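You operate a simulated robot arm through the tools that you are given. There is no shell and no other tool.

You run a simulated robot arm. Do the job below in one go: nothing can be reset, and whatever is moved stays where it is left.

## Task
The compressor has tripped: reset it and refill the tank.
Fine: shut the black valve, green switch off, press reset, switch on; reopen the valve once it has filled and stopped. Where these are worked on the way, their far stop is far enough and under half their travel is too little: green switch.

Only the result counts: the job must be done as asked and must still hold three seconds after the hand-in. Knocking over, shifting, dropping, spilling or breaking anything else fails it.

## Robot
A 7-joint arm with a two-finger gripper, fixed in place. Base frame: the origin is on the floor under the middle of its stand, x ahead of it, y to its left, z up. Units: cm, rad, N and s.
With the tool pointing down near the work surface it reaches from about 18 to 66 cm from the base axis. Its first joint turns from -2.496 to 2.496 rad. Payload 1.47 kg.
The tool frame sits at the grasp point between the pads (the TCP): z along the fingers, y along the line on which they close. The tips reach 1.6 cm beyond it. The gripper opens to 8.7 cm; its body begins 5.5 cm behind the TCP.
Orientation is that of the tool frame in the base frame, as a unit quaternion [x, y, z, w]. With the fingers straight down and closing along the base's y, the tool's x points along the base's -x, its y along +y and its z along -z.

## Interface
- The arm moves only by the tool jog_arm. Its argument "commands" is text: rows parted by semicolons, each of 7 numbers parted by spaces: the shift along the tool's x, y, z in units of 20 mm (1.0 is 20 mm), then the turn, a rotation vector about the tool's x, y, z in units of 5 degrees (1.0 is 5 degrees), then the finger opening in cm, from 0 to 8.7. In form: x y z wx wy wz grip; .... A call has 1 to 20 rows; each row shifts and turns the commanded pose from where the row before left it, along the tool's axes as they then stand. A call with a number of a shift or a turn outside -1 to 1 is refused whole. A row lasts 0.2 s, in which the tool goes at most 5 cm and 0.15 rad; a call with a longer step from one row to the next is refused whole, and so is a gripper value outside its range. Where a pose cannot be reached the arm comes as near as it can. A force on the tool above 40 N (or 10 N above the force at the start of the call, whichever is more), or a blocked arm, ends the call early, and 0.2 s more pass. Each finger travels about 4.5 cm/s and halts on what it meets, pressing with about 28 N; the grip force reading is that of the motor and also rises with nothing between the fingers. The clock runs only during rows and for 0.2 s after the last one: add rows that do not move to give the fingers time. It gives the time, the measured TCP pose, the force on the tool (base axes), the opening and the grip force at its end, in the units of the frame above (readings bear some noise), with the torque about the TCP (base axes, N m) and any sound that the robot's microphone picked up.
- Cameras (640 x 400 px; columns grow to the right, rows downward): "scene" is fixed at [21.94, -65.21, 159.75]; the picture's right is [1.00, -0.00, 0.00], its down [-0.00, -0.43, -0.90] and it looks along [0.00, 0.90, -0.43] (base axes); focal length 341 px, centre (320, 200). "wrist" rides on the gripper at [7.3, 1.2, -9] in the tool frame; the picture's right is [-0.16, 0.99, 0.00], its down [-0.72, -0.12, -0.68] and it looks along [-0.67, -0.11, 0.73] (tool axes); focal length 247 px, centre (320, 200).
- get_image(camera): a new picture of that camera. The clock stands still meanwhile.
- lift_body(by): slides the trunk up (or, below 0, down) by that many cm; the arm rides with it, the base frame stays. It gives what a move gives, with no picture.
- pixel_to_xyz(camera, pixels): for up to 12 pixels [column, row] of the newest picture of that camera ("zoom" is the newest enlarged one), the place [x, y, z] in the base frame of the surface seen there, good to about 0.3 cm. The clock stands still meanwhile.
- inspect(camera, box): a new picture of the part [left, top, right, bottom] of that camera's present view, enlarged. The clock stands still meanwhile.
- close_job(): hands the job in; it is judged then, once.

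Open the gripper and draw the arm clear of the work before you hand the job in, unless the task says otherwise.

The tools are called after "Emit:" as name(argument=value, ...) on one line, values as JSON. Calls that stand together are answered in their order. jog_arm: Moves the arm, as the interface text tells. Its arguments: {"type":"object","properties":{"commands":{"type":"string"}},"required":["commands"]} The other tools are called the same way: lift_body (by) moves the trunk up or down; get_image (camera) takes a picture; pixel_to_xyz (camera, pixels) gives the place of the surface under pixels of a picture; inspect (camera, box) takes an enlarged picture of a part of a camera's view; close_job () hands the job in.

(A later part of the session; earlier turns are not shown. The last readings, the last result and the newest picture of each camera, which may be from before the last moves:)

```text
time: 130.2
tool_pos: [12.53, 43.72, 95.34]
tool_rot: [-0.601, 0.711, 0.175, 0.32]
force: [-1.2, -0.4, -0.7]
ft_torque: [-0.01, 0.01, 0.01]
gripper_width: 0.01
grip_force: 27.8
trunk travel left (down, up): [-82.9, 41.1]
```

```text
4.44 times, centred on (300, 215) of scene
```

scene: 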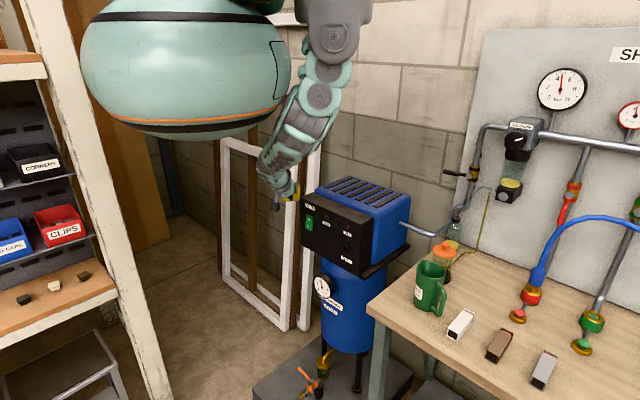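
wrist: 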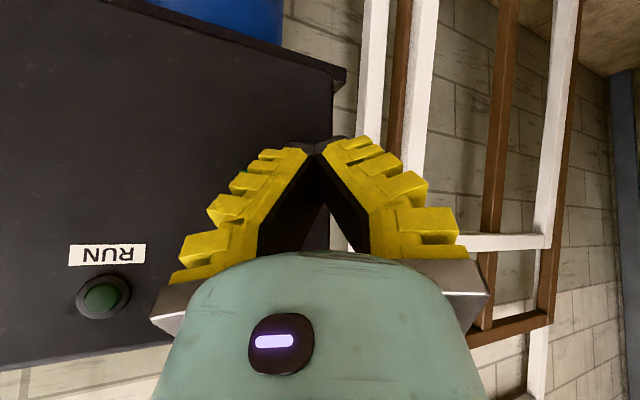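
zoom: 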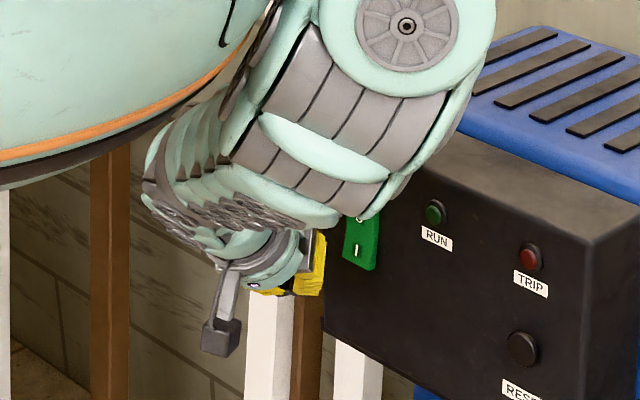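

Clear and settled at s≈39.8, t≈-22, z≈95.3. I advance 3.3 cm toward the panel, dropping 4 mm.

Emit:
jog_arm(commands="-0.204 -0.212 0.293 0 0 0 0; -0.204 -0.212 0.293 0 0 0 0; -0.204 -0.212 0.293 0 0 0 0; -0.204 -0.212 0.293 0 0 0 0; 0 0 0 0 0 0 0; 0 0 0 0 0 0 0")

Emit:
get_image(camera="wrist")

Emit:
inspect(camera="scene", box=[270, 190, 340, 250])

```text
time: 131.6
tool_pos: [16.03, 45.1, 93.87]
tool_rot: [-0.616, 0.698, 0.158, 0.33]
force: [0.1, 0.1, -0.3]
ft_torque: [0.02, -0.01, -0.07]
gripper_width: 0.0
grip_force: 28.7
trunk travel left (down, up): [-82.9, 41.1]
```

```text
taken
```

wrist: 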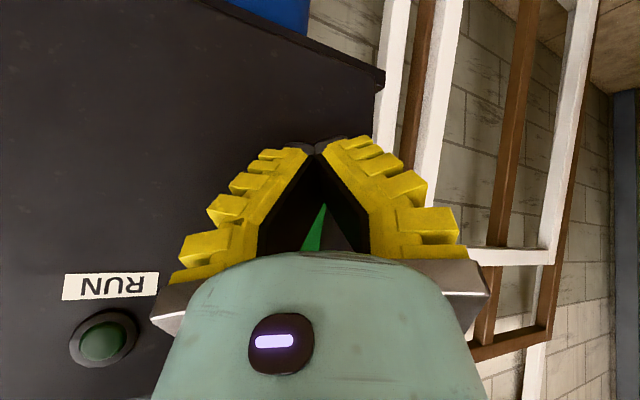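

```text
6.67 times, centred on (305, 220) of scene
```

zoom: 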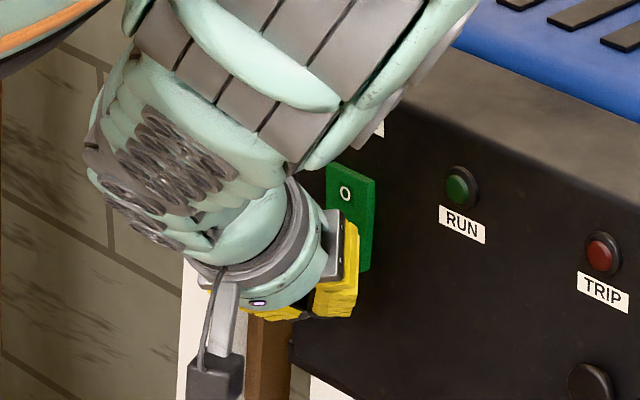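

The tool sits ~1.8 cm off the command (t -20.6, z 93.9), so a link is touching something. I measure the forearm near the belly and panel.

Emit:
get_image(camera="scene")

Emit:
pixel_to_xyz(camera="scene", pixels=[[306, 205], [314, 200], [302, 215], [290, 205], [325, 185], [335, 160], [280, 190], [275, 170], [270, 150], [285, 180], [310, 212], [350, 120]])

```text
taken
```

scene: 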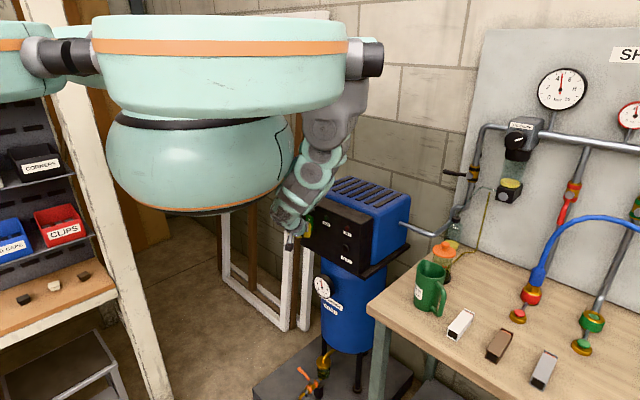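

```text
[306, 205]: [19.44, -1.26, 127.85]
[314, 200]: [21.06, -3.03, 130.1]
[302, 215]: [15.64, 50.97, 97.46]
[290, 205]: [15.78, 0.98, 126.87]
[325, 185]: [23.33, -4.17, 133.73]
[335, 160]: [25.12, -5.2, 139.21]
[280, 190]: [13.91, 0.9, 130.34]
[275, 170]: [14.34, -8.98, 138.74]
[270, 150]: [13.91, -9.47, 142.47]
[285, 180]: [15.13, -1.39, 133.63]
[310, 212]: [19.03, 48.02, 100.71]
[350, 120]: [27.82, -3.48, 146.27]
```

The elbow has tucked in by the belly; straightening will free it. I raise the trunk 2 cm, then jog the hand back down 2 cm.

Emit:
lift_body(by=2)

Emit:
jog_arm(commands="0.166 0.034 0.183 0 0 0 0; 0.166 0.034 0.183 0 0 0 0; 0.166 0.034 0.183 0 0 0 0; 0.166 0.034 0.183 0 0 0 0; 0 0 0 0 0 0 0; 0 0 0 0 0 0 0")

```text
time: 132.3
tool_pos: [16.51, 45.13, 95.77]
tool_rot: [-0.613, 0.7, 0.156, 0.331]
force: [0.6, 0.4, 0.2]
ft_torque: [0.04, -0.03, -0.02]
gripper_width: 0.0
grip_force: 27.9
trunk travel left (down, up): [-84.9, 39.1]
```

```text
time: 133.9
tool_pos: [20.88, 42.02, 90.93]
tool_rot: [-0.622, 0.697, 0.11, 0.339]
force: [0.0, 0.6, 0.6]
ft_torque: [0.01, 0.01, -0.02]
gripper_width: 0.0
grip_force: 27.6
trunk travel left (down, up): [-84.9, 39.1]
stopped in row 6: the arm was blocked; the commanded pose is now the measured one
```

It swung right along the panel (no contact force) and reports blocked. I look at the posture before proceeding.

Emit:
get_image(camera="scene")

Emit:
inspect(camera="scene", box=[250, 90, 370, 260])

Emit:
get_image(camera="wrist")

```text
taken
```

scene: 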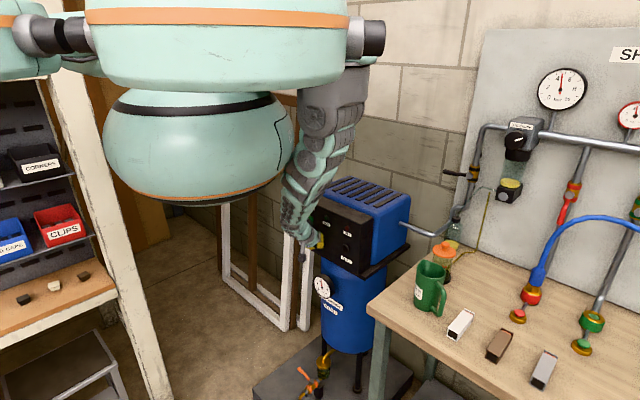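

```text
2.35 times, centred on (310, 175) of scene
```

zoom: 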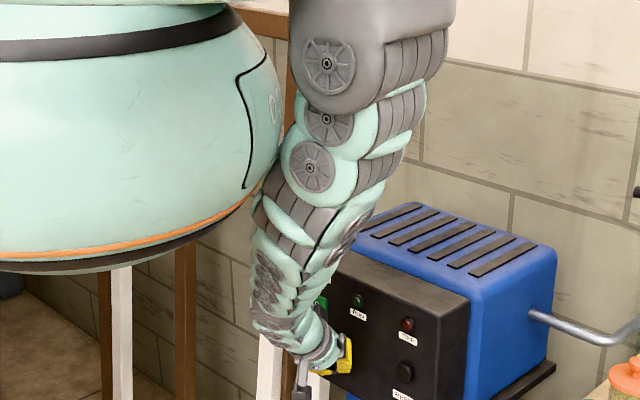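

```text
taken
```

wrist: 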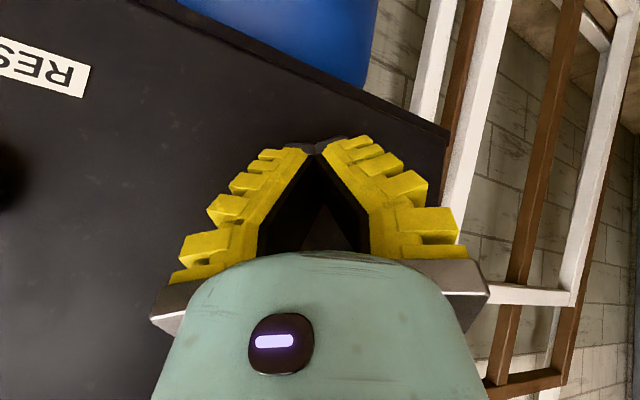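

The elbow again leans on the belly. I ease the hand straight back off the panel in 3 mm steps before lifting away.

Emit:
jog_arm(commands="0.0836 0.0784 -0.0966 0 0 0 0; 0.0836 0.0784 -0.0966 0 0 0 0; 0.0836 0.0784 -0.0966 0 0 0 0; 0.0836 0.0784 -0.0966 0 0 0 0; 0.0836 0.0784 -0.0966 0 0 0 0; 0.0836 0.0784 -0.0966 0 0 0 0; 0.0836 0.0784 -0.0966 0 0 0 0; 0.0836 0.0784 -0.0966 0 0 0 0; 0 0 0 0 0 0 0; 0 0 0 0 0 0 0")

```text
time: 134.5
tool_pos: [22.04, 41.35, 90.09]
tool_rot: [-0.613, 0.709, 0.107, 0.333]
force: [-27.3, -6.2, 4.7]
ft_torque: [0.08, -0.25, 0.25]
gripper_width: 0.02
grip_force: 28.4
trunk travel left (down, up): [-84.9, 39.1]
stopped in row 2: the force on the tool passed its limit at 46 N (the readings are from after the stop); the commanded pose is now the measured one
```

Pressed lightly on the panel low down. I try slow -x steps, which released it before.

Emit:
jog_arm(commands="0.004 0.141 -0.051 0 0 0 0; 0.004 0.141 -0.051 0 0 0 0; 0.004 0.141 -0.051 0 0 0 0; 0.004 0.141 -0.051 0 0 0 0; 0.004 0.141 -0.051 0 0 0 0; 0.004 0.141 -0.051 0 0 0 0; 0.004 0.141 -0.051 0 0 0 0; 0.004 0.141 -0.051 0 0 0 0; 0.004 0.141 -0.051 0 0 0 0; 0.004 0.141 -0.051 0 0 0 0; 0 0 0 0 0 0 0; 0 0 0 0 0 0 0")

```text
time: 137.3
tool_pos: [22.82, 39.46, 88.58]
tool_rot: [-0.615, 0.706, 0.072, 0.344]
force: [-0.1, 0.1, 0.1]
ft_torque: [-0.04, 0.02, 0.02]
gripper_width: 0.01
grip_force: 27.5
trunk travel left (down, up): [-84.9, 39.1]
stopped in row 12: the arm was blocked; the commanded pose is now the measured one
```

Free of contact now. Continue slow -x steps to gain distance from the panel.

Emit:
jog_arm(commands="0.03 0.138 -0.075 0 0 0 0; 0.03 0.138 -0.075 0 0 0 0; 0.03 0.138 -0.075 0 0 0 0; 0.03 0.138 -0.075 0 0 0 0; 0.03 0.138 -0.075 0 0 0 0; 0.03 0.138 -0.075 0 0 0 0; 0.03 0.138 -0.075 0 0 0 0; 0.03 0.138 -0.075 0 0 0 0; 0.03 0.138 -0.075 0 0 0 0; 0.03 0.138 -0.075 0 0 0 0; 0.03 0.138 -0.075 0 0 0 0; 0.03 0.138 -0.075 0 0 0 0; 0 0 0 0 0 0 0; 0 0 0 0 0 0 0")

Emit:
inspect(camera="scene", box=[250, 90, 370, 260])

```text
time: 140.3
tool_pos: [18.29, 39.01, 88.72]
tool_rot: [-0.616, 0.705, 0.077, 0.343]
force: [0.4, -0.5, 0.5]
ft_torque: [-0.02, 0.02, -0.01]
gripper_width: 0.01
grip_force: 28.1
trunk travel left (down, up): [-84.9, 39.1]
```

```text
2.35 times, centred on (310, 175) of scene
```

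zoom: 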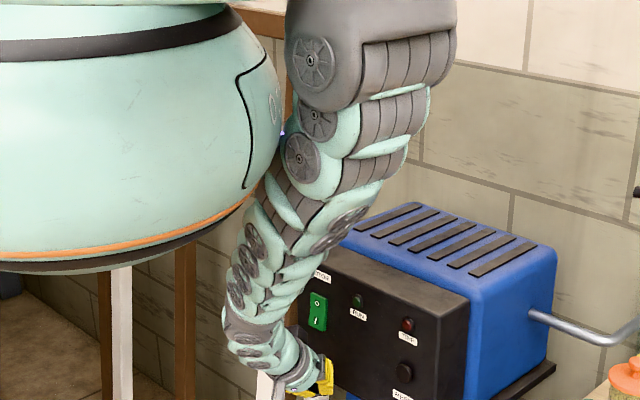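

Hand is clear of the panel (s≈40.5). I raise the trunk 27 cm to take everything up into free space.

Emit:
lift_body(by=27)

Emit:
get_image(camera="scene")

```text
time: 143.0
tool_pos: [18.37, 39.03, 115.66]
tool_rot: [-0.616, 0.705, 0.076, 0.343]
force: [0.1, 0.4, 0.0]
ft_torque: [-0.02, 0.0, 0.04]
gripper_width: 0.0
grip_force: 28.4
trunk travel left (down, up): [-111.9, 12.1]
```

```text
taken
```

scene: 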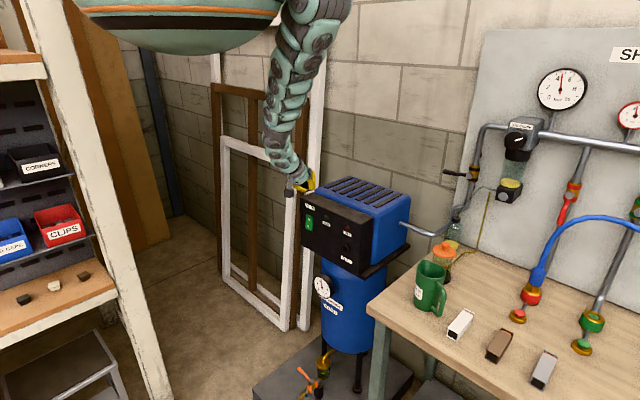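

In free space, I move right slowly along the panel direction, above panel height, to bring the elbow off the belly.

Emit:
jog_arm(commands="0.172 -0.244 -0.03 0 0 0 0; 0.172 -0.244 -0.03 0 0 0 0; 0.172 -0.244 -0.03 0 0 0 0; 0.172 -0.244 -0.03 0 0 0 0; 0.172 -0.244 -0.03 0 0 0 0; 0.172 -0.244 -0.03 0 0 0 0; 0.172 -0.244 -0.03 0 0 0 0; 0.172 -0.244 -0.03 0 0 0 0; 0.172 -0.244 -0.03 0 0 0 0; 0.172 -0.244 -0.03 0 0 0 0; 0.172 -0.244 -0.03 0 0 0 0; 0.172 -0.244 -0.03 0 0 0 0; 0.172 -0.244 -0.03 0 0 0 0; 0.172 -0.244 -0.03 0 0 0 0; 0 0 0 0 0 0 0; 0 0 0 0 0 0 0")

Emit:
get_image(camera="scene")

```text
time: 143.7
tool_pos: [27.48, 36.99, 114.9]
tool_rot: [-0.553, 0.756, 0.03, 0.348]
force: [0.0, 0.2, 0.6]
ft_torque: [-0.02, 0.04, 0.01]
gripper_width: 0.0
grip_force: 27.9
trunk travel left (down, up): [-111.9, 12.1]
stopped in row 3: the arm was blocked; the commanded pose is now the measured one
```

```text
taken
```

scene: 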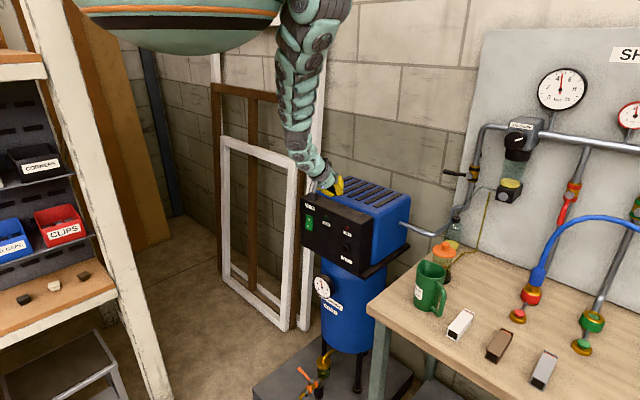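

The hand moved to above the compressor's front edge; I continue outward-right in small steps.

Emit:
jog_arm(commands="0.064 -0.293 -0.034 0 0 0 0; 0.064 -0.293 -0.034 0 0 0 0; 0.064 -0.293 -0.034 0 0 0 0; 0.064 -0.293 -0.034 0 0 0 0; 0.064 -0.293 -0.034 0 0 0 0; 0.064 -0.293 -0.034 0 0 0 0; 0.064 -0.293 -0.034 0 0 0 0; 0.064 -0.293 -0.034 0 0 0 0; 0 0 0 0 0 0 0; 0 0 0 0 0 0 0")

Emit:
get_image(camera="scene")

```text
time: 144.4
tool_pos: [35.55, 34.06, 114.92]
tool_rot: [-0.492, 0.796, -0.01, 0.352]
force: [-0.3, 0.0, -0.4]
ft_torque: [-0.07, 0.04, -0.01]
gripper_width: 0.01
grip_force: 28.3
trunk travel left (down, up): [-111.9, 12.1]
stopped in row 3: the arm was blocked; the commanded pose is now the measured one
```

```text
taken
```

scene: 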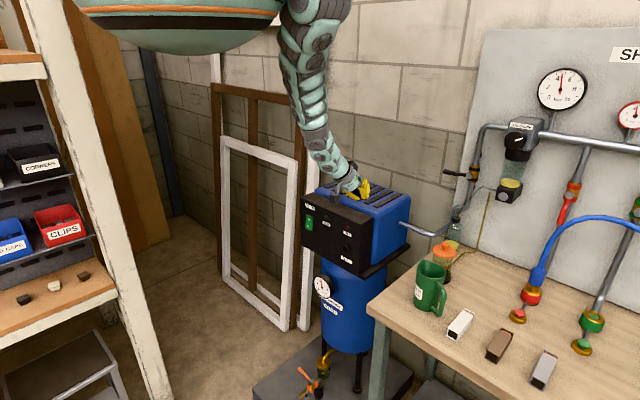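

Same outward motion again with a bit more upward component.

Emit:
jog_arm(commands="-0.02 -0.295 -0.043 0 0 0 0; -0.02 -0.295 -0.043 0 0 0 0; -0.02 -0.295 -0.043 0 0 0 0; -0.02 -0.295 -0.043 0 0 0 0; -0.02 -0.295 -0.043 0 0 0 0; -0.02 -0.295 -0.043 0 0 0 0; -0.02 -0.295 -0.043 0 0 0 0; -0.02 -0.295 -0.043 0 0 0 0; 0 0 0 0 0 0 0; 0 0 0 0 0 0 0")

Emit:
get_image(camera="scene")

```text
time: 145.3
tool_pos: [42.73, 29.99, 115.7]
tool_rot: [-0.43, 0.83, -0.047, 0.353]
force: [1.1, 0.7, 0.2]
ft_torque: [-0.01, -0.02, 0.01]
gripper_width: 0.0
grip_force: 28.3
trunk travel left (down, up): [-111.9, 12.1]
stopped in row 4: the arm was blocked; the commanded pose is now the measured one
```

```text
taken
```

scene: 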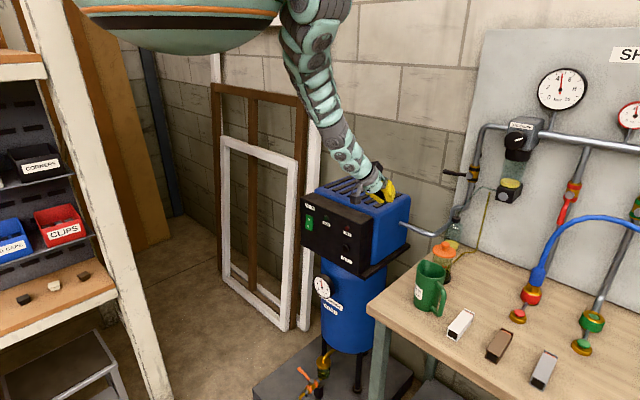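

Continue outward and up; the arm keeps following along.

Emit:
jog_arm(commands="-0.078 -0.231 -0.059 0 0 0 0; -0.078 -0.231 -0.059 0 0 0 0; -0.078 -0.231 -0.059 0 0 0 0; -0.078 -0.231 -0.059 0 0 0 0; -0.078 -0.231 -0.059 0 0 0 0; -0.078 -0.231 -0.059 0 0 0 0; -0.078 -0.231 -0.059 0 0 0 0; -0.078 -0.231 -0.059 0 0 0 0; -0.078 -0.231 -0.059 0 0 0 0; -0.078 -0.231 -0.059 0 0 0 0; 0 0 0 0 0 0 0; 0 0 0 0 0 0 0")

Emit:
get_image(camera="scene")

```text
time: 146.5
tool_pos: [48.54, 25.33, 117.45]
tool_rot: [-0.368, 0.857, -0.079, 0.352]
force: [0.2, 0.3, -0.6]
ft_torque: [0.0, 0.05, 0.0]
gripper_width: 0.0
grip_force: 27.9
trunk travel left (down, up): [-111.9, 12.1]
stopped in row 5: the arm was blocked; the commanded pose is now the measured one
```

```text
taken
```

scene: 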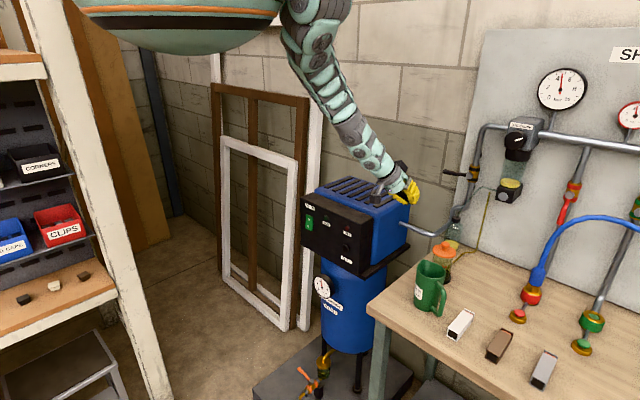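

Keep going outward/up until it stops reporting blocked.

Emit:
jog_arm(commands="-0.118 -0.205 -0.075 0 0 0 0; -0.118 -0.205 -0.075 0 0 0 0; -0.118 -0.205 -0.075 0 0 0 0; -0.118 -0.205 -0.075 0 0 0 0; -0.118 -0.205 -0.075 0 0 0 0; -0.118 -0.205 -0.075 0 0 0 0; -0.118 -0.205 -0.075 0 0 0 0; -0.118 -0.205 -0.075 0 0 0 0; -0.118 -0.205 -0.075 0 0 0 0; -0.118 -0.205 -0.075 0 0 0 0; 0 0 0 0 0 0 0; 0 0 0 0 0 0 0")

Emit:
get_image(camera="scene")

```text
time: 148.1
tool_pos: [54.39, 19.66, 120.39]
tool_rot: [-0.307, 0.878, -0.114, 0.35]
force: [0.0, -0.3, 1.0]
ft_torque: [0.03, -0.02, -0.03]
gripper_width: 0.01
grip_force: 28.2
trunk travel left (down, up): [-111.9, 12.1]
stopped in row 8: the arm was blocked; the commanded pose is now the measured one
```

```text
taken
```

scene: 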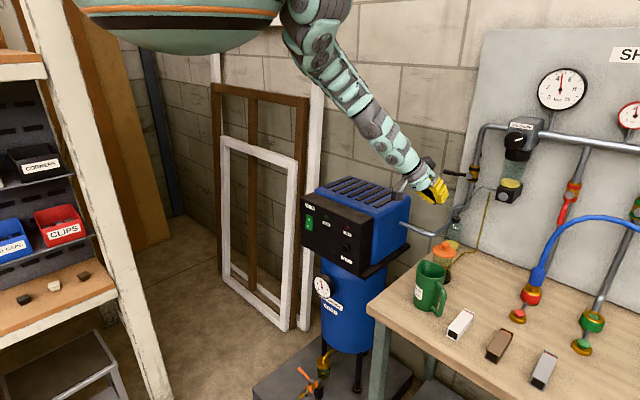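

Arm is nearly straight out now. I try raising the hand 5 cm to let it fold outward.

Emit:
jog_arm(commands="-0.136 -0.104 -0.183 0 0 0 0; -0.136 -0.104 -0.183 0 0 0 0; -0.136 -0.104 -0.183 0 0 0 0; -0.136 -0.104 -0.183 0 0 0 0; -0.136 -0.104 -0.183 0 0 0 0; -0.136 -0.104 -0.183 0 0 0 0; -0.136 -0.104 -0.183 0 0 0 0; -0.136 -0.104 -0.183 0 0 0 0; -0.136 -0.104 -0.183 0 0 0 0; -0.136 -0.104 -0.183 0 0 0 0; 0 0 0 0 0 0 0; 0 0 0 0 0 0 0")

Emit:
get_image(camera="scene")

```text
time: 149.5
tool_pos: [58.55, 13.45, 123.89]
tool_rot: [-0.246, 0.889, -0.159, 0.352]
force: [0.4, 0.5, 0.3]
ft_torque: [0.01, -0.01, 0.01]
gripper_width: 0.0
grip_force: 27.6
trunk travel left (down, up): [-111.9, 12.1]
stopped in row 6: the arm was blocked; the commanded pose is now the measured one
```

```text
taken
```

scene: 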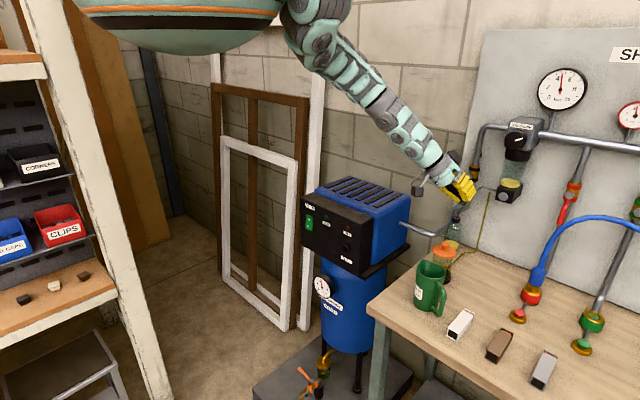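

The elbow target lies inside the belly while the arm is folded; extending it should free it. I raise the trunk 11 cm, then jog the hand down to straighten the arm.

Emit:
lift_body(by=11)

Emit:
pixel_to_xyz(camera="scene", pixels=[[600, 217], [560, 240], [545, 270], [625, 222], [455, 190], [440, 175], [420, 185], [310, 50], [300, 30], [345, 80], [385, 110], [420, 145]])

```text
time: 150.9
tool_pos: [58.37, 13.46, 134.79]
tool_rot: [-0.243, 0.891, -0.158, 0.35]
force: [1.0, 0.8, -0.3]
ft_torque: [-0.02, -0.01, 0.0]
gripper_width: 0.0
grip_force: 27.7
trunk travel left (down, up): [-122.9, 1.1]
```

```text
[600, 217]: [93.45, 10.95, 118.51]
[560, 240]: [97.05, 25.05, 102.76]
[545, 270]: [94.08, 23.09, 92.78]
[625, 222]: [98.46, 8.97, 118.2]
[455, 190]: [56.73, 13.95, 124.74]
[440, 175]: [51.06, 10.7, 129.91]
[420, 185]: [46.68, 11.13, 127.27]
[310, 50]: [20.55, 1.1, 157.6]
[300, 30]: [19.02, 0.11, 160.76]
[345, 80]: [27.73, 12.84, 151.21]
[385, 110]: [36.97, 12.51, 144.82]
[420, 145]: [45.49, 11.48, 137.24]
```

Now jog the hand down 8 cm slowly to straighten the arm.

Emit:
jog_arm(commands="0.109 0.09 0.141 0 0 0 0; 0.109 0.09 0.141 0 0 0 0; 0.109 0.09 0.141 0 0 0 0; 0.109 0.09 0.141 0 0 0 0; 0.109 0.09 0.141 0 0 0 0; 0.109 0.09 0.141 0 0 0 0; 0.109 0.09 0.141 0 0 0 0; 0.109 0.09 0.141 0 0 0 0; 0.109 0.09 0.141 0 0 0 0; 0.109 0.09 0.141 0 0 0 0; 0.109 0.09 0.141 0 0 0 0; 0.109 0.09 0.141 0 0 0 0; 0.109 0.09 0.141 0 0 0 0; 0.109 0.09 0.141 0 0 0 0; 0.109 0.09 0.141 0 0 0 0; 0.109 0.09 0.141 0 0 0 0; 0.109 0.09 0.141 0 0 0 0; 0.109 0.09 0.141 0 0 0 0; 0 0 0 0 0 0 0; 0 0 0 0 0 0 0")

Emit:
get_image(camera="scene")

```text
time: 155.1
tool_pos: [57.69, 14.5, 127.6]
tool_rot: [-0.25, 0.89, -0.15, 0.35]
force: [0.9, -0.1, 0.5]
ft_torque: [0.03, 0.0, -0.02]
gripper_width: 0.02
grip_force: 27.7
trunk travel left (down, up): [-122.9, 1.1]
```

```text
taken
```

scene: 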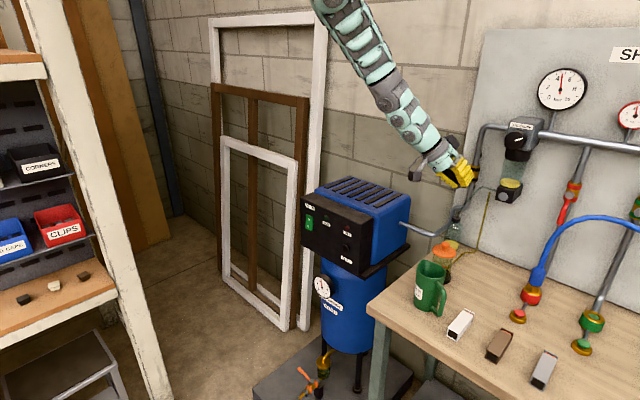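

No block this time, just ~1 cm short. I continue 4 cm further down.

Emit:
jog_arm(commands="0.109 0.09 0.141 0 0 0 0; 0.109 0.09 0.141 0 0 0 0; 0.109 0.09 0.141 0 0 0 0; 0.109 0.09 0.141 0 0 0 0; 0.109 0.09 0.141 0 0 0 0; 0.109 0.09 0.141 0 0 0 0; 0.109 0.09 0.141 0 0 0 0; 0.109 0.09 0.141 0 0 0 0; 0.109 0.09 0.141 0 0 0 0; 0.109 0.09 0.141 0 0 0 0; 0 0 0 0 0 0 0; 0 0 0 0 0 0 0; 0 0 0 0 0 0 0")

```text
time: 157.9
tool_pos: [57.67, 14.7, 123.45]
tool_rot: [-0.251, 0.891, -0.149, 0.349]
force: [0.2, 0.2, -0.9]
ft_torque: [0.03, 0.0, -0.03]
gripper_width: 0.0
grip_force: 28.1
trunk travel left (down, up): [-122.9, 1.1]
```

Near-straight now. I re-orient here: steepen the tool 15° (toward 62° down).

Emit:
jog_arm(commands="0 0 0 0 0.6 0 0; 0 0 0 0 0.6 0 0; 0 0 0 0 0.6 0 0; 0 0 0 0 0.6 0 0; 0 0 0 0 0.6 0 0; 0 0 0 0 0 0 0; 0 0 0 0 0 0 0")

Emit:
get_image(camera="scene")

```text
time: 159.5
tool_pos: [57.55, 14.42, 123.65]
tool_rot: [-0.228, 0.929, -0.181, 0.228]
force: [0.0, -0.2, 0.2]
ft_torque: [0.01, -0.01, -0.03]
gripper_width: 0.0
grip_force: 28.0
trunk travel left (down, up): [-122.9, 1.1]
```

```text
taken
```

scene: 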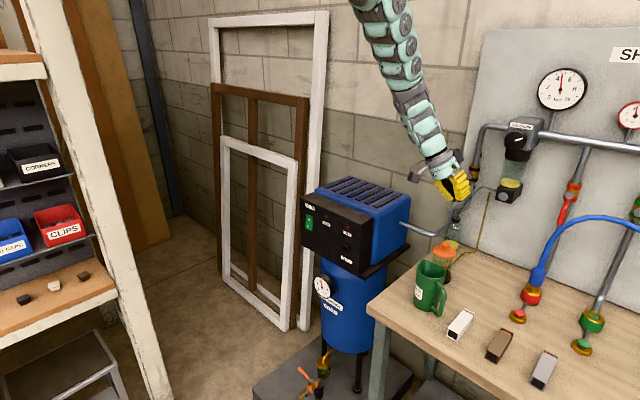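

Good, the arm bows outward again. I turn the tool about vertical by 35° (first half toward facing the panel).

Emit:
jog_arm(commands="0 0 0 -0.341 -0.44 -0.83 0; 0 0 0 -0.341 -0.44 -0.83 0; 0 0 0 -0.341 -0.44 -0.83 0; 0 0 0 -0.341 -0.44 -0.83 0; 0 0 0 -0.341 -0.44 -0.83 0; 0 0 0 -0.341 -0.44 -0.83 0; 0 0 0 -0.341 -0.44 -0.83 0; 0 0 0 0 0 0 0; 0 0 0 0 0 0 0")

Emit:
get_image(camera="scene")

```text
time: 161.5
tool_pos: [57.82, 14.35, 123.49]
tool_rot: [-0.499, 0.816, -0.103, 0.273]
force: [0.4, 1.1, 0.2]
ft_torque: [0.03, -0.03, 0.0]
gripper_width: 0.0
grip_force: 27.8
trunk travel left (down, up): [-122.9, 1.1]
```

```text
taken
```

scene: 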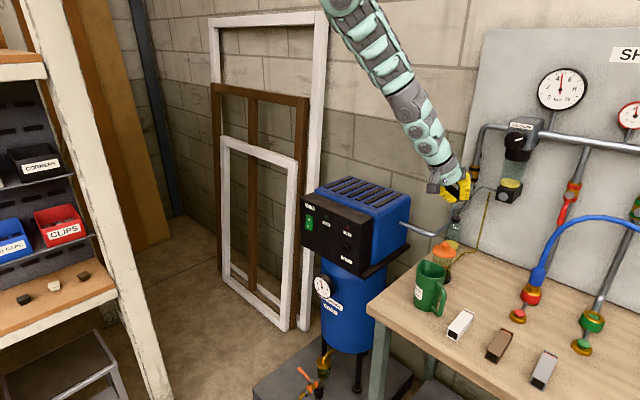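

Turning well. Another 35° about vertical.

Emit:
jog_arm(commands="0 0 0 -0.341 -0.44 -0.83 0; 0 0 0 -0.341 -0.44 -0.83 0; 0 0 0 -0.341 -0.44 -0.83 0; 0 0 0 -0.341 -0.44 -0.83 0; 0 0 0 -0.341 -0.44 -0.83 0; 0 0 0 -0.341 -0.44 -0.83 0; 0 0 0 -0.341 -0.44 -0.83 0; 0 0 0 0 0 0 0; 0 0 0 0 0 0 0")

Emit:
get_image(camera="scene")

```text
time: 163.5
tool_pos: [57.75, 14.5, 123.6]
tool_rot: [0.721, -0.628, 0.018, -0.292]
force: [0.2, 0.4, -0.3]
ft_torque: [0.02, -0.04, -0.02]
gripper_width: 0.0
grip_force: 28.2
trunk travel left (down, up): [-122.9, 1.1]
```

```text
taken
```

scene: 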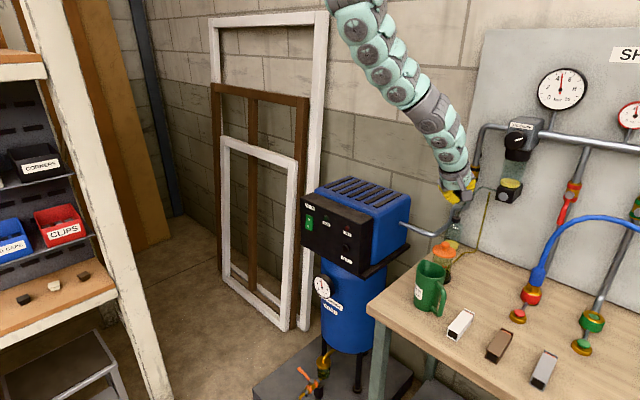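

Now facing the panel (yaw 45°), rolled so camera is right and box left. I steepen by 6.5° for torso clearance.

Emit:
jog_arm(commands="0 0 0 -0.52 0.39 0 0; 0 0 0 -0.52 0.39 0 0; 0 0 0 0 0 0 0; 0 0 0 0 0 0 0")

```text
time: 164.5
tool_pos: [57.72, 14.52, 123.61]
tool_rot: [0.733, -0.638, 0.013, -0.237]
force: [0.5, 0.7, 0.3]
ft_torque: [-0.02, 0.0, -0.01]
gripper_width: 0.0
grip_force: 27.9
trunk travel left (down, up): [-122.9, 1.1]
```

Now travel left to above the compressor, (43.4, 31.2, 126.8).

Emit:
jog_arm(commands="-0.804 0.455 -0.08 0 0 0 0; -0.804 0.455 -0.08 0 0 0 0; -0.804 0.455 -0.08 0 0 0 0; -0.804 0.455 -0.08 0 0 0 0; -0.804 0.455 -0.08 0 0 0 0; -0.804 0.455 -0.08 0 0 0 0; -0.804 0.455 -0.08 0 0 0 0; -0.804 0.455 -0.08 0 0 0 0; -0.804 0.455 -0.08 0 0 0 0; -0.804 0.455 -0.08 0 0 0 0; -0.804 0.455 -0.08 0 0 0 0; -0.804 0.455 -0.08 0 0 0 0; 0 0 0 0 0 0 0; 0 0 0 0 0 0 0")

Emit:
get_image(camera="scene")

```text
time: 167.5
tool_pos: [43.45, 31.33, 126.83]
tool_rot: [0.732, -0.638, 0.013, -0.237]
force: [-0.3, 0.7, 0.0]
ft_torque: [-0.02, -0.01, 0.01]
gripper_width: 0.0
grip_force: 28.5
trunk travel left (down, up): [-122.9, 1.1]
```

```text
taken
```

scene: 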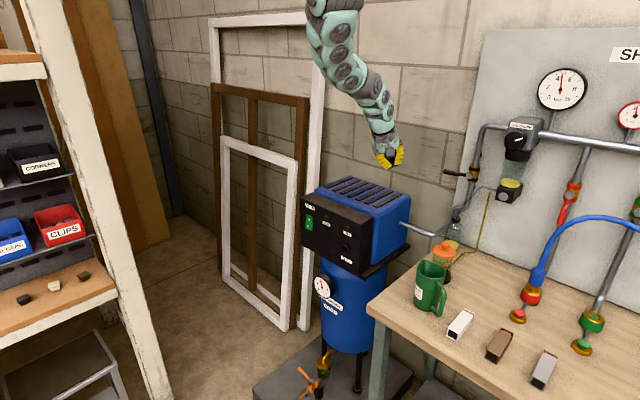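

Tracking exactly. Next waypoint (30, 32, 124).

Emit:
jog_arm(commands="-0.1475 0.841 -0.1 0 0 0 0; -0.1475 0.841 -0.1 0 0 0 0; -0.1475 0.841 -0.1 0 0 0 0; -0.1475 0.841 -0.1 0 0 0 0; -0.1475 0.841 -0.1 0 0 0 0; -0.1475 0.841 -0.1 0 0 0 0; -0.1475 0.841 -0.1 0 0 0 0; -0.1475 0.841 -0.1 0 0 0 0; 0 0 0 0 0 0 0; 0 0 0 0 0 0 0")

```text
time: 169.7
tool_pos: [29.97, 31.81, 124.0]
tool_rot: [0.732, -0.638, 0.013, -0.237]
force: [-0.3, 0.2, 0.1]
ft_torque: [-0.01, -0.01, 0.01]
gripper_width: 0.0
grip_force: 28.3
trunk travel left (down, up): [-122.9, 1.1]
```

Next (22, 34.8, 126).

Emit:
jog_arm(commands="-0.405 0.537 -0.279 0 0 0 0; -0.405 0.537 -0.279 0 0 0 0; -0.405 0.537 -0.279 0 0 0 0; -0.405 0.537 -0.279 0 0 0 0; -0.405 0.537 -0.279 0 0 0 0; -0.405 0.537 -0.279 0 0 0 0; 0 0 0 0 0 0 0; 0 0 0 0 0 0 0")

Emit:
get_image(camera="scene")

```text
time: 171.5
tool_pos: [22.12, 34.83, 125.9]
tool_rot: [0.732, -0.638, 0.014, -0.237]
force: [-0.5, 0.8, 0.3]
ft_torque: [-0.01, 0.04, -0.03]
gripper_width: 0.01
grip_force: 27.9
trunk travel left (down, up): [-122.9, 1.1]
```

```text
taken
```

scene: 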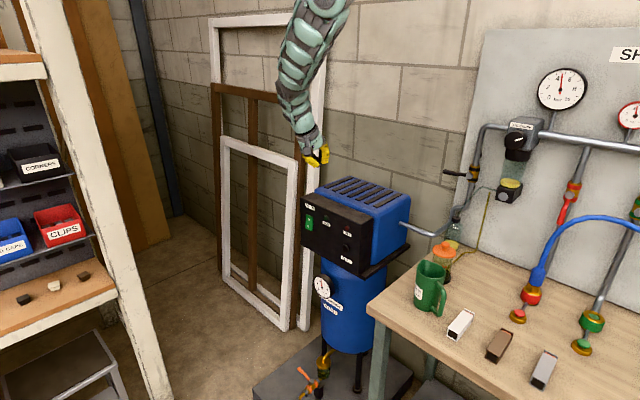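

Tracking. Now up-left in two equal halves toward (12.4, 43.6, 138.1).

Emit:
jog_arm(commands="-0.564 0.164 -0.461 0 0 0 0; -0.564 0.164 -0.461 0 0 0 0; -0.564 0.164 -0.461 0 0 0 0; -0.564 0.164 -0.461 0 0 0 0; -0.564 0.164 -0.461 0 0 0 0; -0.564 0.164 -0.461 0 0 0 0; 0 0 0 0 0 0 0; 0 0 0 0 0 0 0")

```text
time: 173.3
tool_pos: [17.16, 39.33, 131.95]
tool_rot: [0.732, -0.638, 0.014, -0.237]
force: [0.9, 0.0, 0.0]
ft_torque: [-0.01, 0.01, -0.02]
gripper_width: 0.0
grip_force: 28.3
trunk travel left (down, up): [-122.9, 1.1]
```

Exact tracking. Second half.

Emit:
jog_arm(commands="-0.564 0.164 -0.461 0 0 0 0; -0.564 0.164 -0.461 0 0 0 0; -0.564 0.164 -0.461 0 0 0 0; -0.564 0.164 -0.461 0 0 0 0; -0.564 0.164 -0.461 0 0 0 0; -0.564 0.164 -0.461 0 0 0 0; 0 0 0 0 0 0 0; 0 0 0 0 0 0 0")

Emit:
get_image(camera="scene")

```text
time: 175.1
tool_pos: [12.34, 43.76, 138.09]
tool_rot: [0.732, -0.638, 0.014, -0.237]
force: [-0.5, -0.3, -0.2]
ft_torque: [-0.04, -0.01, 0.01]
gripper_width: 0.0
grip_force: 27.8
trunk travel left (down, up): [-122.9, 1.1]
```

```text
taken
```

scene: 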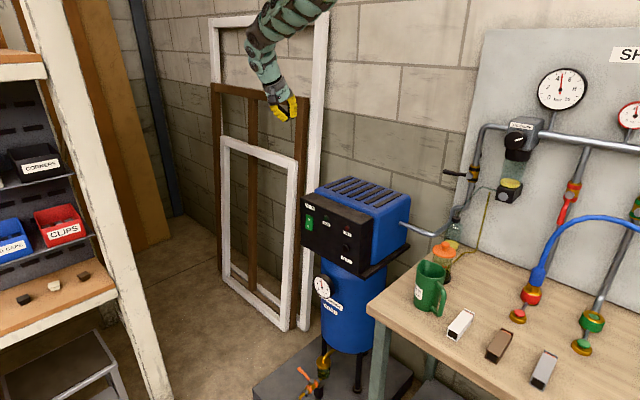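

On target and unblocked. I lower the trunk 35 cm straight down, 5 cm in front of the panel.

Emit:
lift_body(by=-35)

Emit:
get_image(camera="scene")

```text
time: 178.5
tool_pos: [12.25, 43.84, 103.12]
tool_rot: [0.732, -0.638, 0.013, -0.238]
force: [0.0, -0.9, -0.3]
ft_torque: [-0.03, 0.0, -0.01]
gripper_width: 0.0
grip_force: 28.5
trunk travel left (down, up): [-87.9, 36.1]
```

```text
taken
```

scene: 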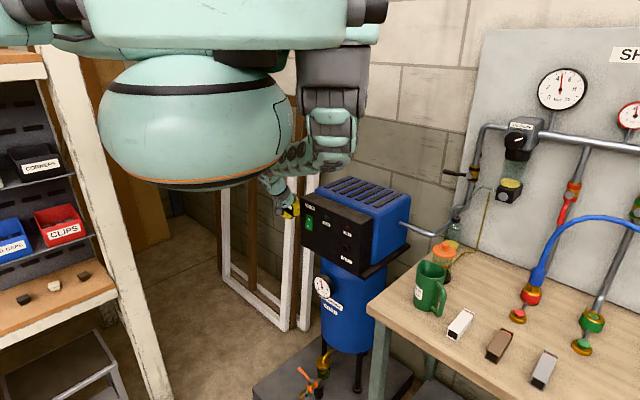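

Clear. Lower the final 7.8 cm to z≈95.3.

Emit:
lift_body(by=-7.8)

Emit:
get_image(camera="wrist")

Emit:
inspect(camera="scene", box=[250, 170, 350, 260])

```text
time: 179.7
tool_pos: [12.29, 43.78, 95.27]
tool_rot: [0.732, -0.639, 0.014, -0.237]
force: [-0.2, 0.0, 0.0]
ft_torque: [0.03, -0.01, 0.02]
gripper_width: 0.01
grip_force: 28.4
trunk travel left (down, up): [-80.1, 43.9]
```

```text
taken
```

wrist: 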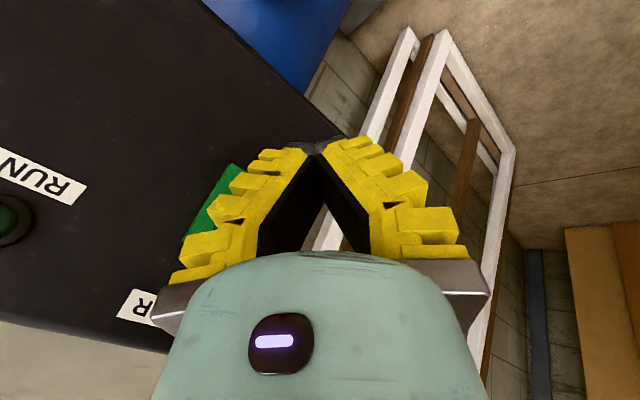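

```text
4.44 times, centred on (300, 215) of scene
```

zoom: 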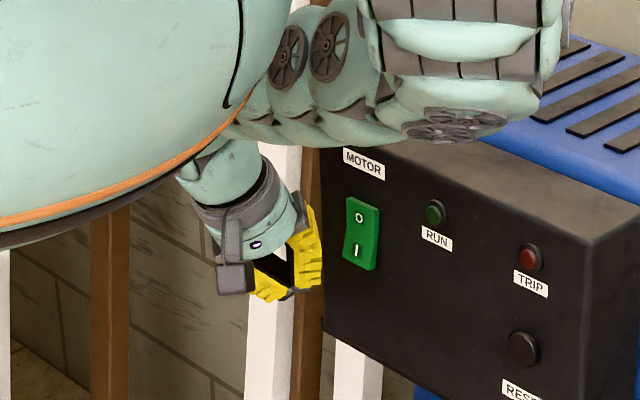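

Nicely placed at t≈-22.3, z≈95.3, s≈39.7, posture clean. I advance 3.4 cm and check tracking.

Emit:
jog_arm(commands="-0.182 -0.241 0.157 0 0 0 0; -0.182 -0.241 0.157 0 0 0 0; -0.182 -0.241 0.157 0 0 0 0; -0.182 -0.241 0.157 0 0 0 0; -0.182 -0.241 0.157 0 0 0 0; 0 0 0 0 0 0 0; 0 0 0 0 0 0 0")

Emit:
get_image(camera="wrist")

Emit:
inspect(camera="scene", box=[270, 190, 340, 250])

```text
time: 181.3
tool_pos: [14.65, 46.14, 95.25]
tool_rot: [0.732, -0.638, 0.014, -0.238]
force: [-1.1, 0.4, -1.0]
ft_torque: [0.02, 0.01, -0.02]
gripper_width: 0.0
grip_force: 28.3
trunk travel left (down, up): [-80.1, 43.9]
```

```text
taken
```

wrist: 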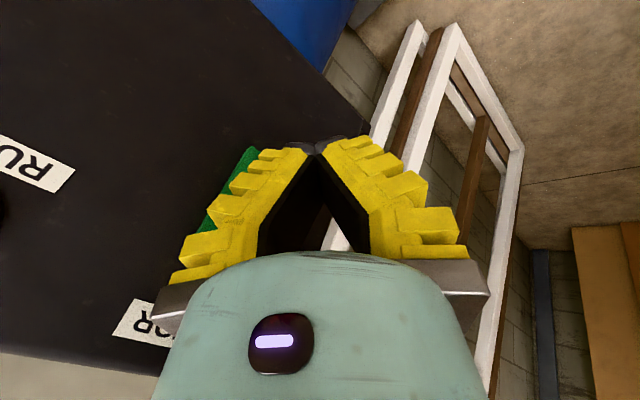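

```text
6.67 times, centred on (305, 220) of scene
```

zoom: 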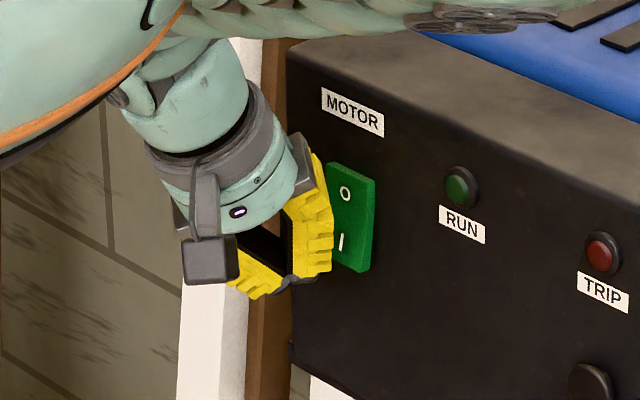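

Tracking is exact. I shift 0.9 cm right so the finger meets the I end near the rocker's right half (its upper part then clears the O end), then press in 2 mm steps.

Emit:
jog_arm(commands="0.18 -0.136 -0.0015 0 0 0 0; 0.18 -0.136 -0.0015 0 0 0 0; -0.0535 -0.071 0.046 0 0 0 0; -0.0535 -0.071 0.046 0 0 0 0; -0.0535 -0.071 0.046 0 0 0 0; -0.0535 -0.071 0.046 0 0 0 0; -0.0535 -0.071 0.046 0 0 0 0; -0.0535 -0.071 0.046 0 0 0 0; -0.0535 -0.071 0.046 0 0 0 0; 0 0 0 0 0 0 0")

Emit:
inspect(camera="scene", box=[280, 190, 340, 250])

Emit:
inspect(camera="wrist", box=[160, 100, 400, 280])

```text
time: 183.5
tool_pos: [15.78, 46.13, 95.1]
tool_rot: [0.735, -0.637, 0.013, -0.231]
force: [-16.8, -17.6, 4.3]
ft_torque: [0.11, -0.16, -0.03]
gripper_width: 0.0
grip_force: 27.8
trunk travel left (down, up): [-80.1, 43.9]
```

```text
6.67 times, centred on (310, 220) of scene
```

zoom: 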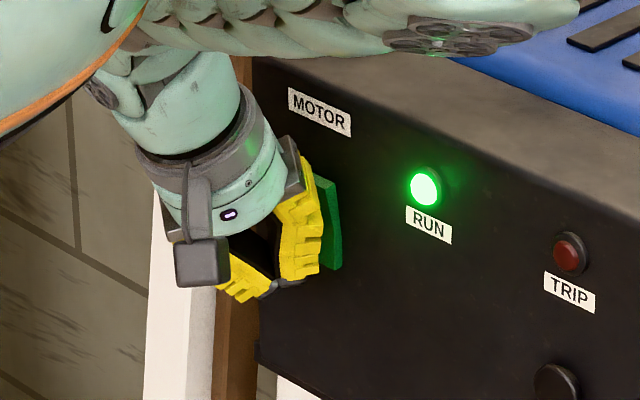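

```text
2.22 times, centred on (280, 190) of wrist
```

zoom: 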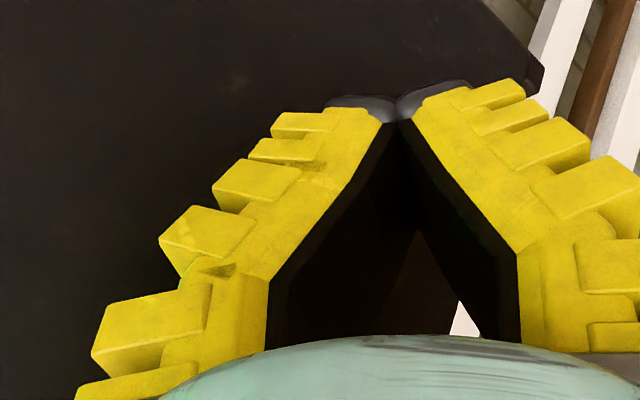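

The RUN lamp has lit: motor is on. I press ~3 mm further to make sure it's at its stop, watching force.

Emit:
jog_arm(commands="-0.04 -0.053 0.0345 0 0 0 0; -0.04 -0.053 0.0345 0 0 0 0; 0 0 0 0 0 0 0")

```text
time: 184.3
tool_pos: [15.78, 46.19, 94.93]
tool_rot: [0.734, -0.638, 0.014, -0.231]
force: [-22.9, -24.0, 8.5]
ft_torque: [0.26, -0.36, -0.13]
gripper_width: 0.01
grip_force: 27.4
trunk travel left (down, up): [-80.1, 43.9]
```

It no longer moves with 34 N: fully pressed. I back straight off 5 cm and look at the switch.

Emit:
jog_arm(commands="0.134 0.178 -0.115 0 0 0 0; 0.267 0.355 -0.231 0 0 0 0; 0.267 0.355 -0.231 0 0 0 0; 0.267 0.355 -0.231 0 0 0 0; 0.267 0.355 -0.231 0 0 0 0; 0.134 0.178 -0.115 0 0 0 0; 0 0 0 0 0 0 0; 0 0 0 0 0 0 0")

Emit:
inspect(camera="scene", box=[280, 190, 350, 260])

Emit:
inspect(camera="scene", box=[300, 260, 350, 310])

```text
time: 186.1
tool_pos: [12.86, 43.18, 95.29]
tool_rot: [0.732, -0.639, 0.014, -0.237]
force: [1.0, 0.0, -0.9]
ft_torque: [0.01, 0.02, -0.02]
gripper_width: 0.0
grip_force: 28.1
trunk travel left (down, up): [-80.1, 43.9]
```

```text
5.71 times, centred on (315, 225) of scene
```

zoom: 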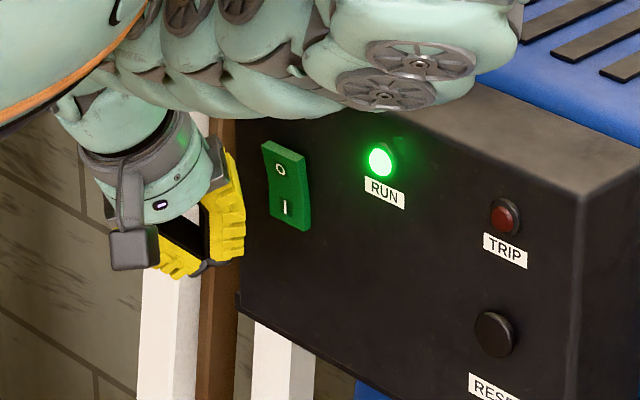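

```text
8.00 times, centred on (325, 285) of scene
```

zoom: 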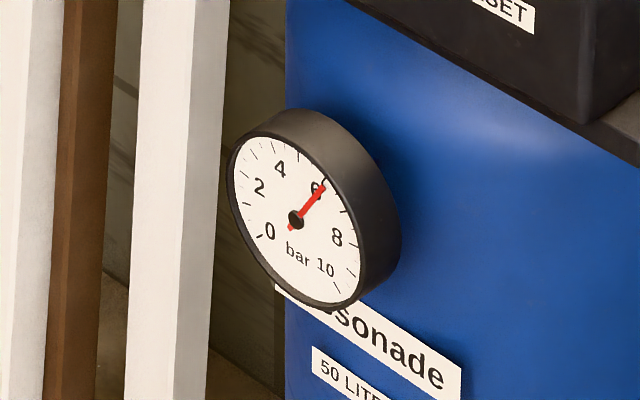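

Switch is ON, RUN lit, tank gauge at ~6 bar and rising. While it fills I take the arm away: raise the trunk 42.7 cm straight up.

Emit:
lift_body(by=42.7)

Emit:
inspect(camera="scene", box=[290, 200, 390, 310])

```text
refused: 42.7 is not a number from -40 to 40
```

```text
3.64 times, centred on (340, 255) of scene
```

zoom: 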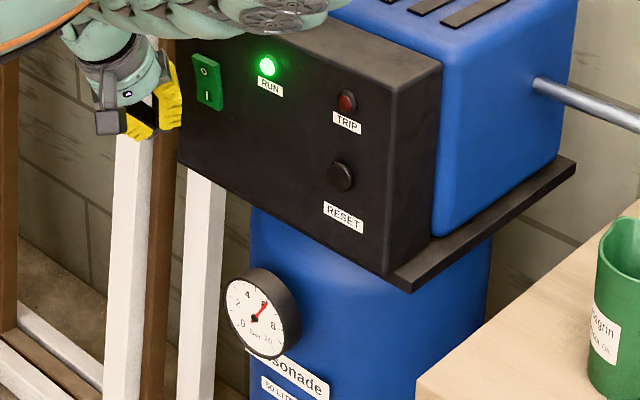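

The lift is limited to 40 cm per call; I raise by 40.

Emit:
lift_body(by=40)

Emit:
inspect(camera="scene", box=[290, 200, 390, 310])

```text
time: 189.9
tool_pos: [12.98, 43.26, 135.29]
tool_rot: [0.732, -0.638, 0.014, -0.238]
force: [0.1, -0.4, -0.1]
ft_torque: [-0.02, 0.02, 0.02]
gripper_width: 0.0
grip_force: 27.7
trunk travel left (down, up): [-120.1, 3.9]
```

```text
3.64 times, centred on (340, 255) of scene
```

zoom: 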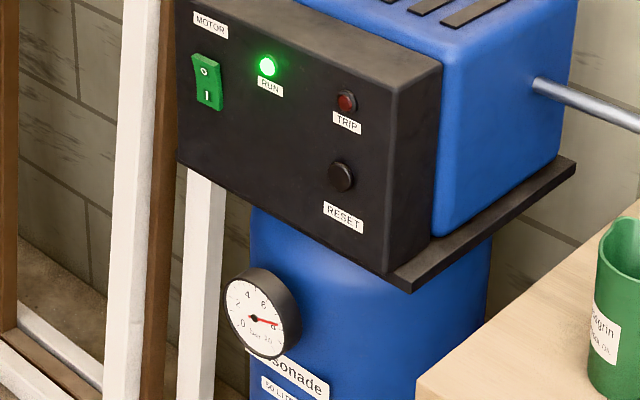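

Gauge already ~7.5 bar. I retrace the path: down-right over 12 rows to (22.7, 34.4, 123).

Emit:
jog_arm(commands="0.564 -0.164 0.461 0 0 0 0; 0.564 -0.164 0.461 0 0 0 0; 0.564 -0.164 0.461 0 0 0 0; 0.564 -0.164 0.461 0 0 0 0; 0.564 -0.164 0.461 0 0 0 0; 0.564 -0.164 0.461 0 0 0 0; 0.564 -0.164 0.461 0 0 0 0; 0.564 -0.164 0.461 0 0 0 0; 0.564 -0.164 0.461 0 0 0 0; 0.564 -0.164 0.461 0 0 0 0; 0.564 -0.164 0.461 0 0 0 0; 0.564 -0.164 0.461 0 0 0 0; 0 0 0 0 0 0 0; 0 0 0 0 0 0 0")

Emit:
inspect(camera="scene", box=[290, 200, 390, 310])

```text
time: 192.9
tool_pos: [22.64, 34.44, 123.07]
tool_rot: [0.732, -0.638, 0.014, -0.237]
force: [-0.7, -0.4, 0.6]
ft_torque: [-0.01, 0.05, 0.0]
gripper_width: 0.0
grip_force: 28.5
trunk travel left (down, up): [-120.1, 3.9]
```

```text
3.64 times, centred on (340, 255) of scene
```

zoom: 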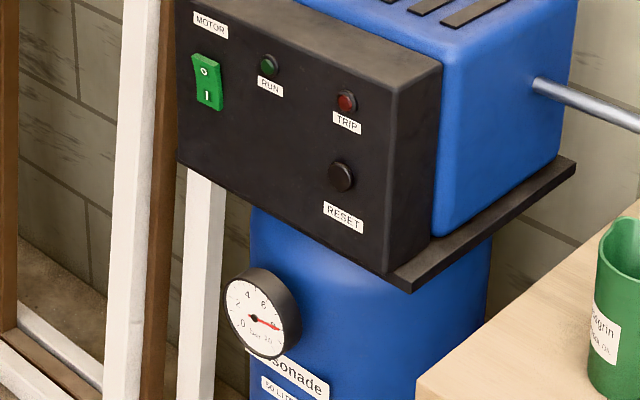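

RUN went dark with the gauge at ~8 bar and no trip: it has filled and stopped. Now I retrace toward the bench side.

Emit:
jog_arm(commands="0.405 -0.537 0.279 0 0 0 0; 0.405 -0.537 0.279 0 0 0 0; 0.405 -0.537 0.279 0 0 0 0; 0.405 -0.537 0.279 0 0 0 0; 0.405 -0.537 0.279 0 0 0 0; 0.405 -0.537 0.279 0 0 0 0; 0.1475 -0.841 0.1 0 0 0 0; 0.1475 -0.841 0.1 0 0 0 0; 0.1475 -0.841 0.1 0 0 0 0; 0.1475 -0.841 0.1 0 0 0 0; 0.1475 -0.841 0.1 0 0 0 0; 0.1475 -0.841 0.1 0 0 0 0; 0.1475 -0.841 0.1 0 0 0 0; 0.1475 -0.841 0.1 0 0 0 0; 0 0 0 0 0 0 0; 0 0 0 0 0 0 0")

Emit:
get_image(camera="scene")

```text
time: 196.3
tool_pos: [44.14, 30.47, 123.85]
tool_rot: [0.732, -0.639, 0.014, -0.237]
force: [-0.6, -0.3, -0.2]
ft_torque: [-0.03, -0.04, 0.05]
gripper_width: 0.02
grip_force: 28.3
trunk travel left (down, up): [-120.1, 3.9]
```

```text
taken
```

scene: 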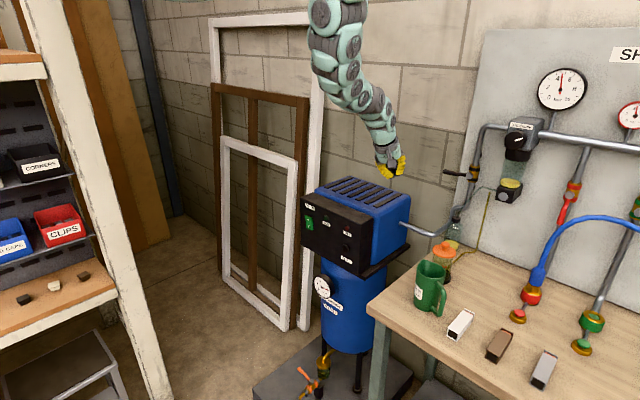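

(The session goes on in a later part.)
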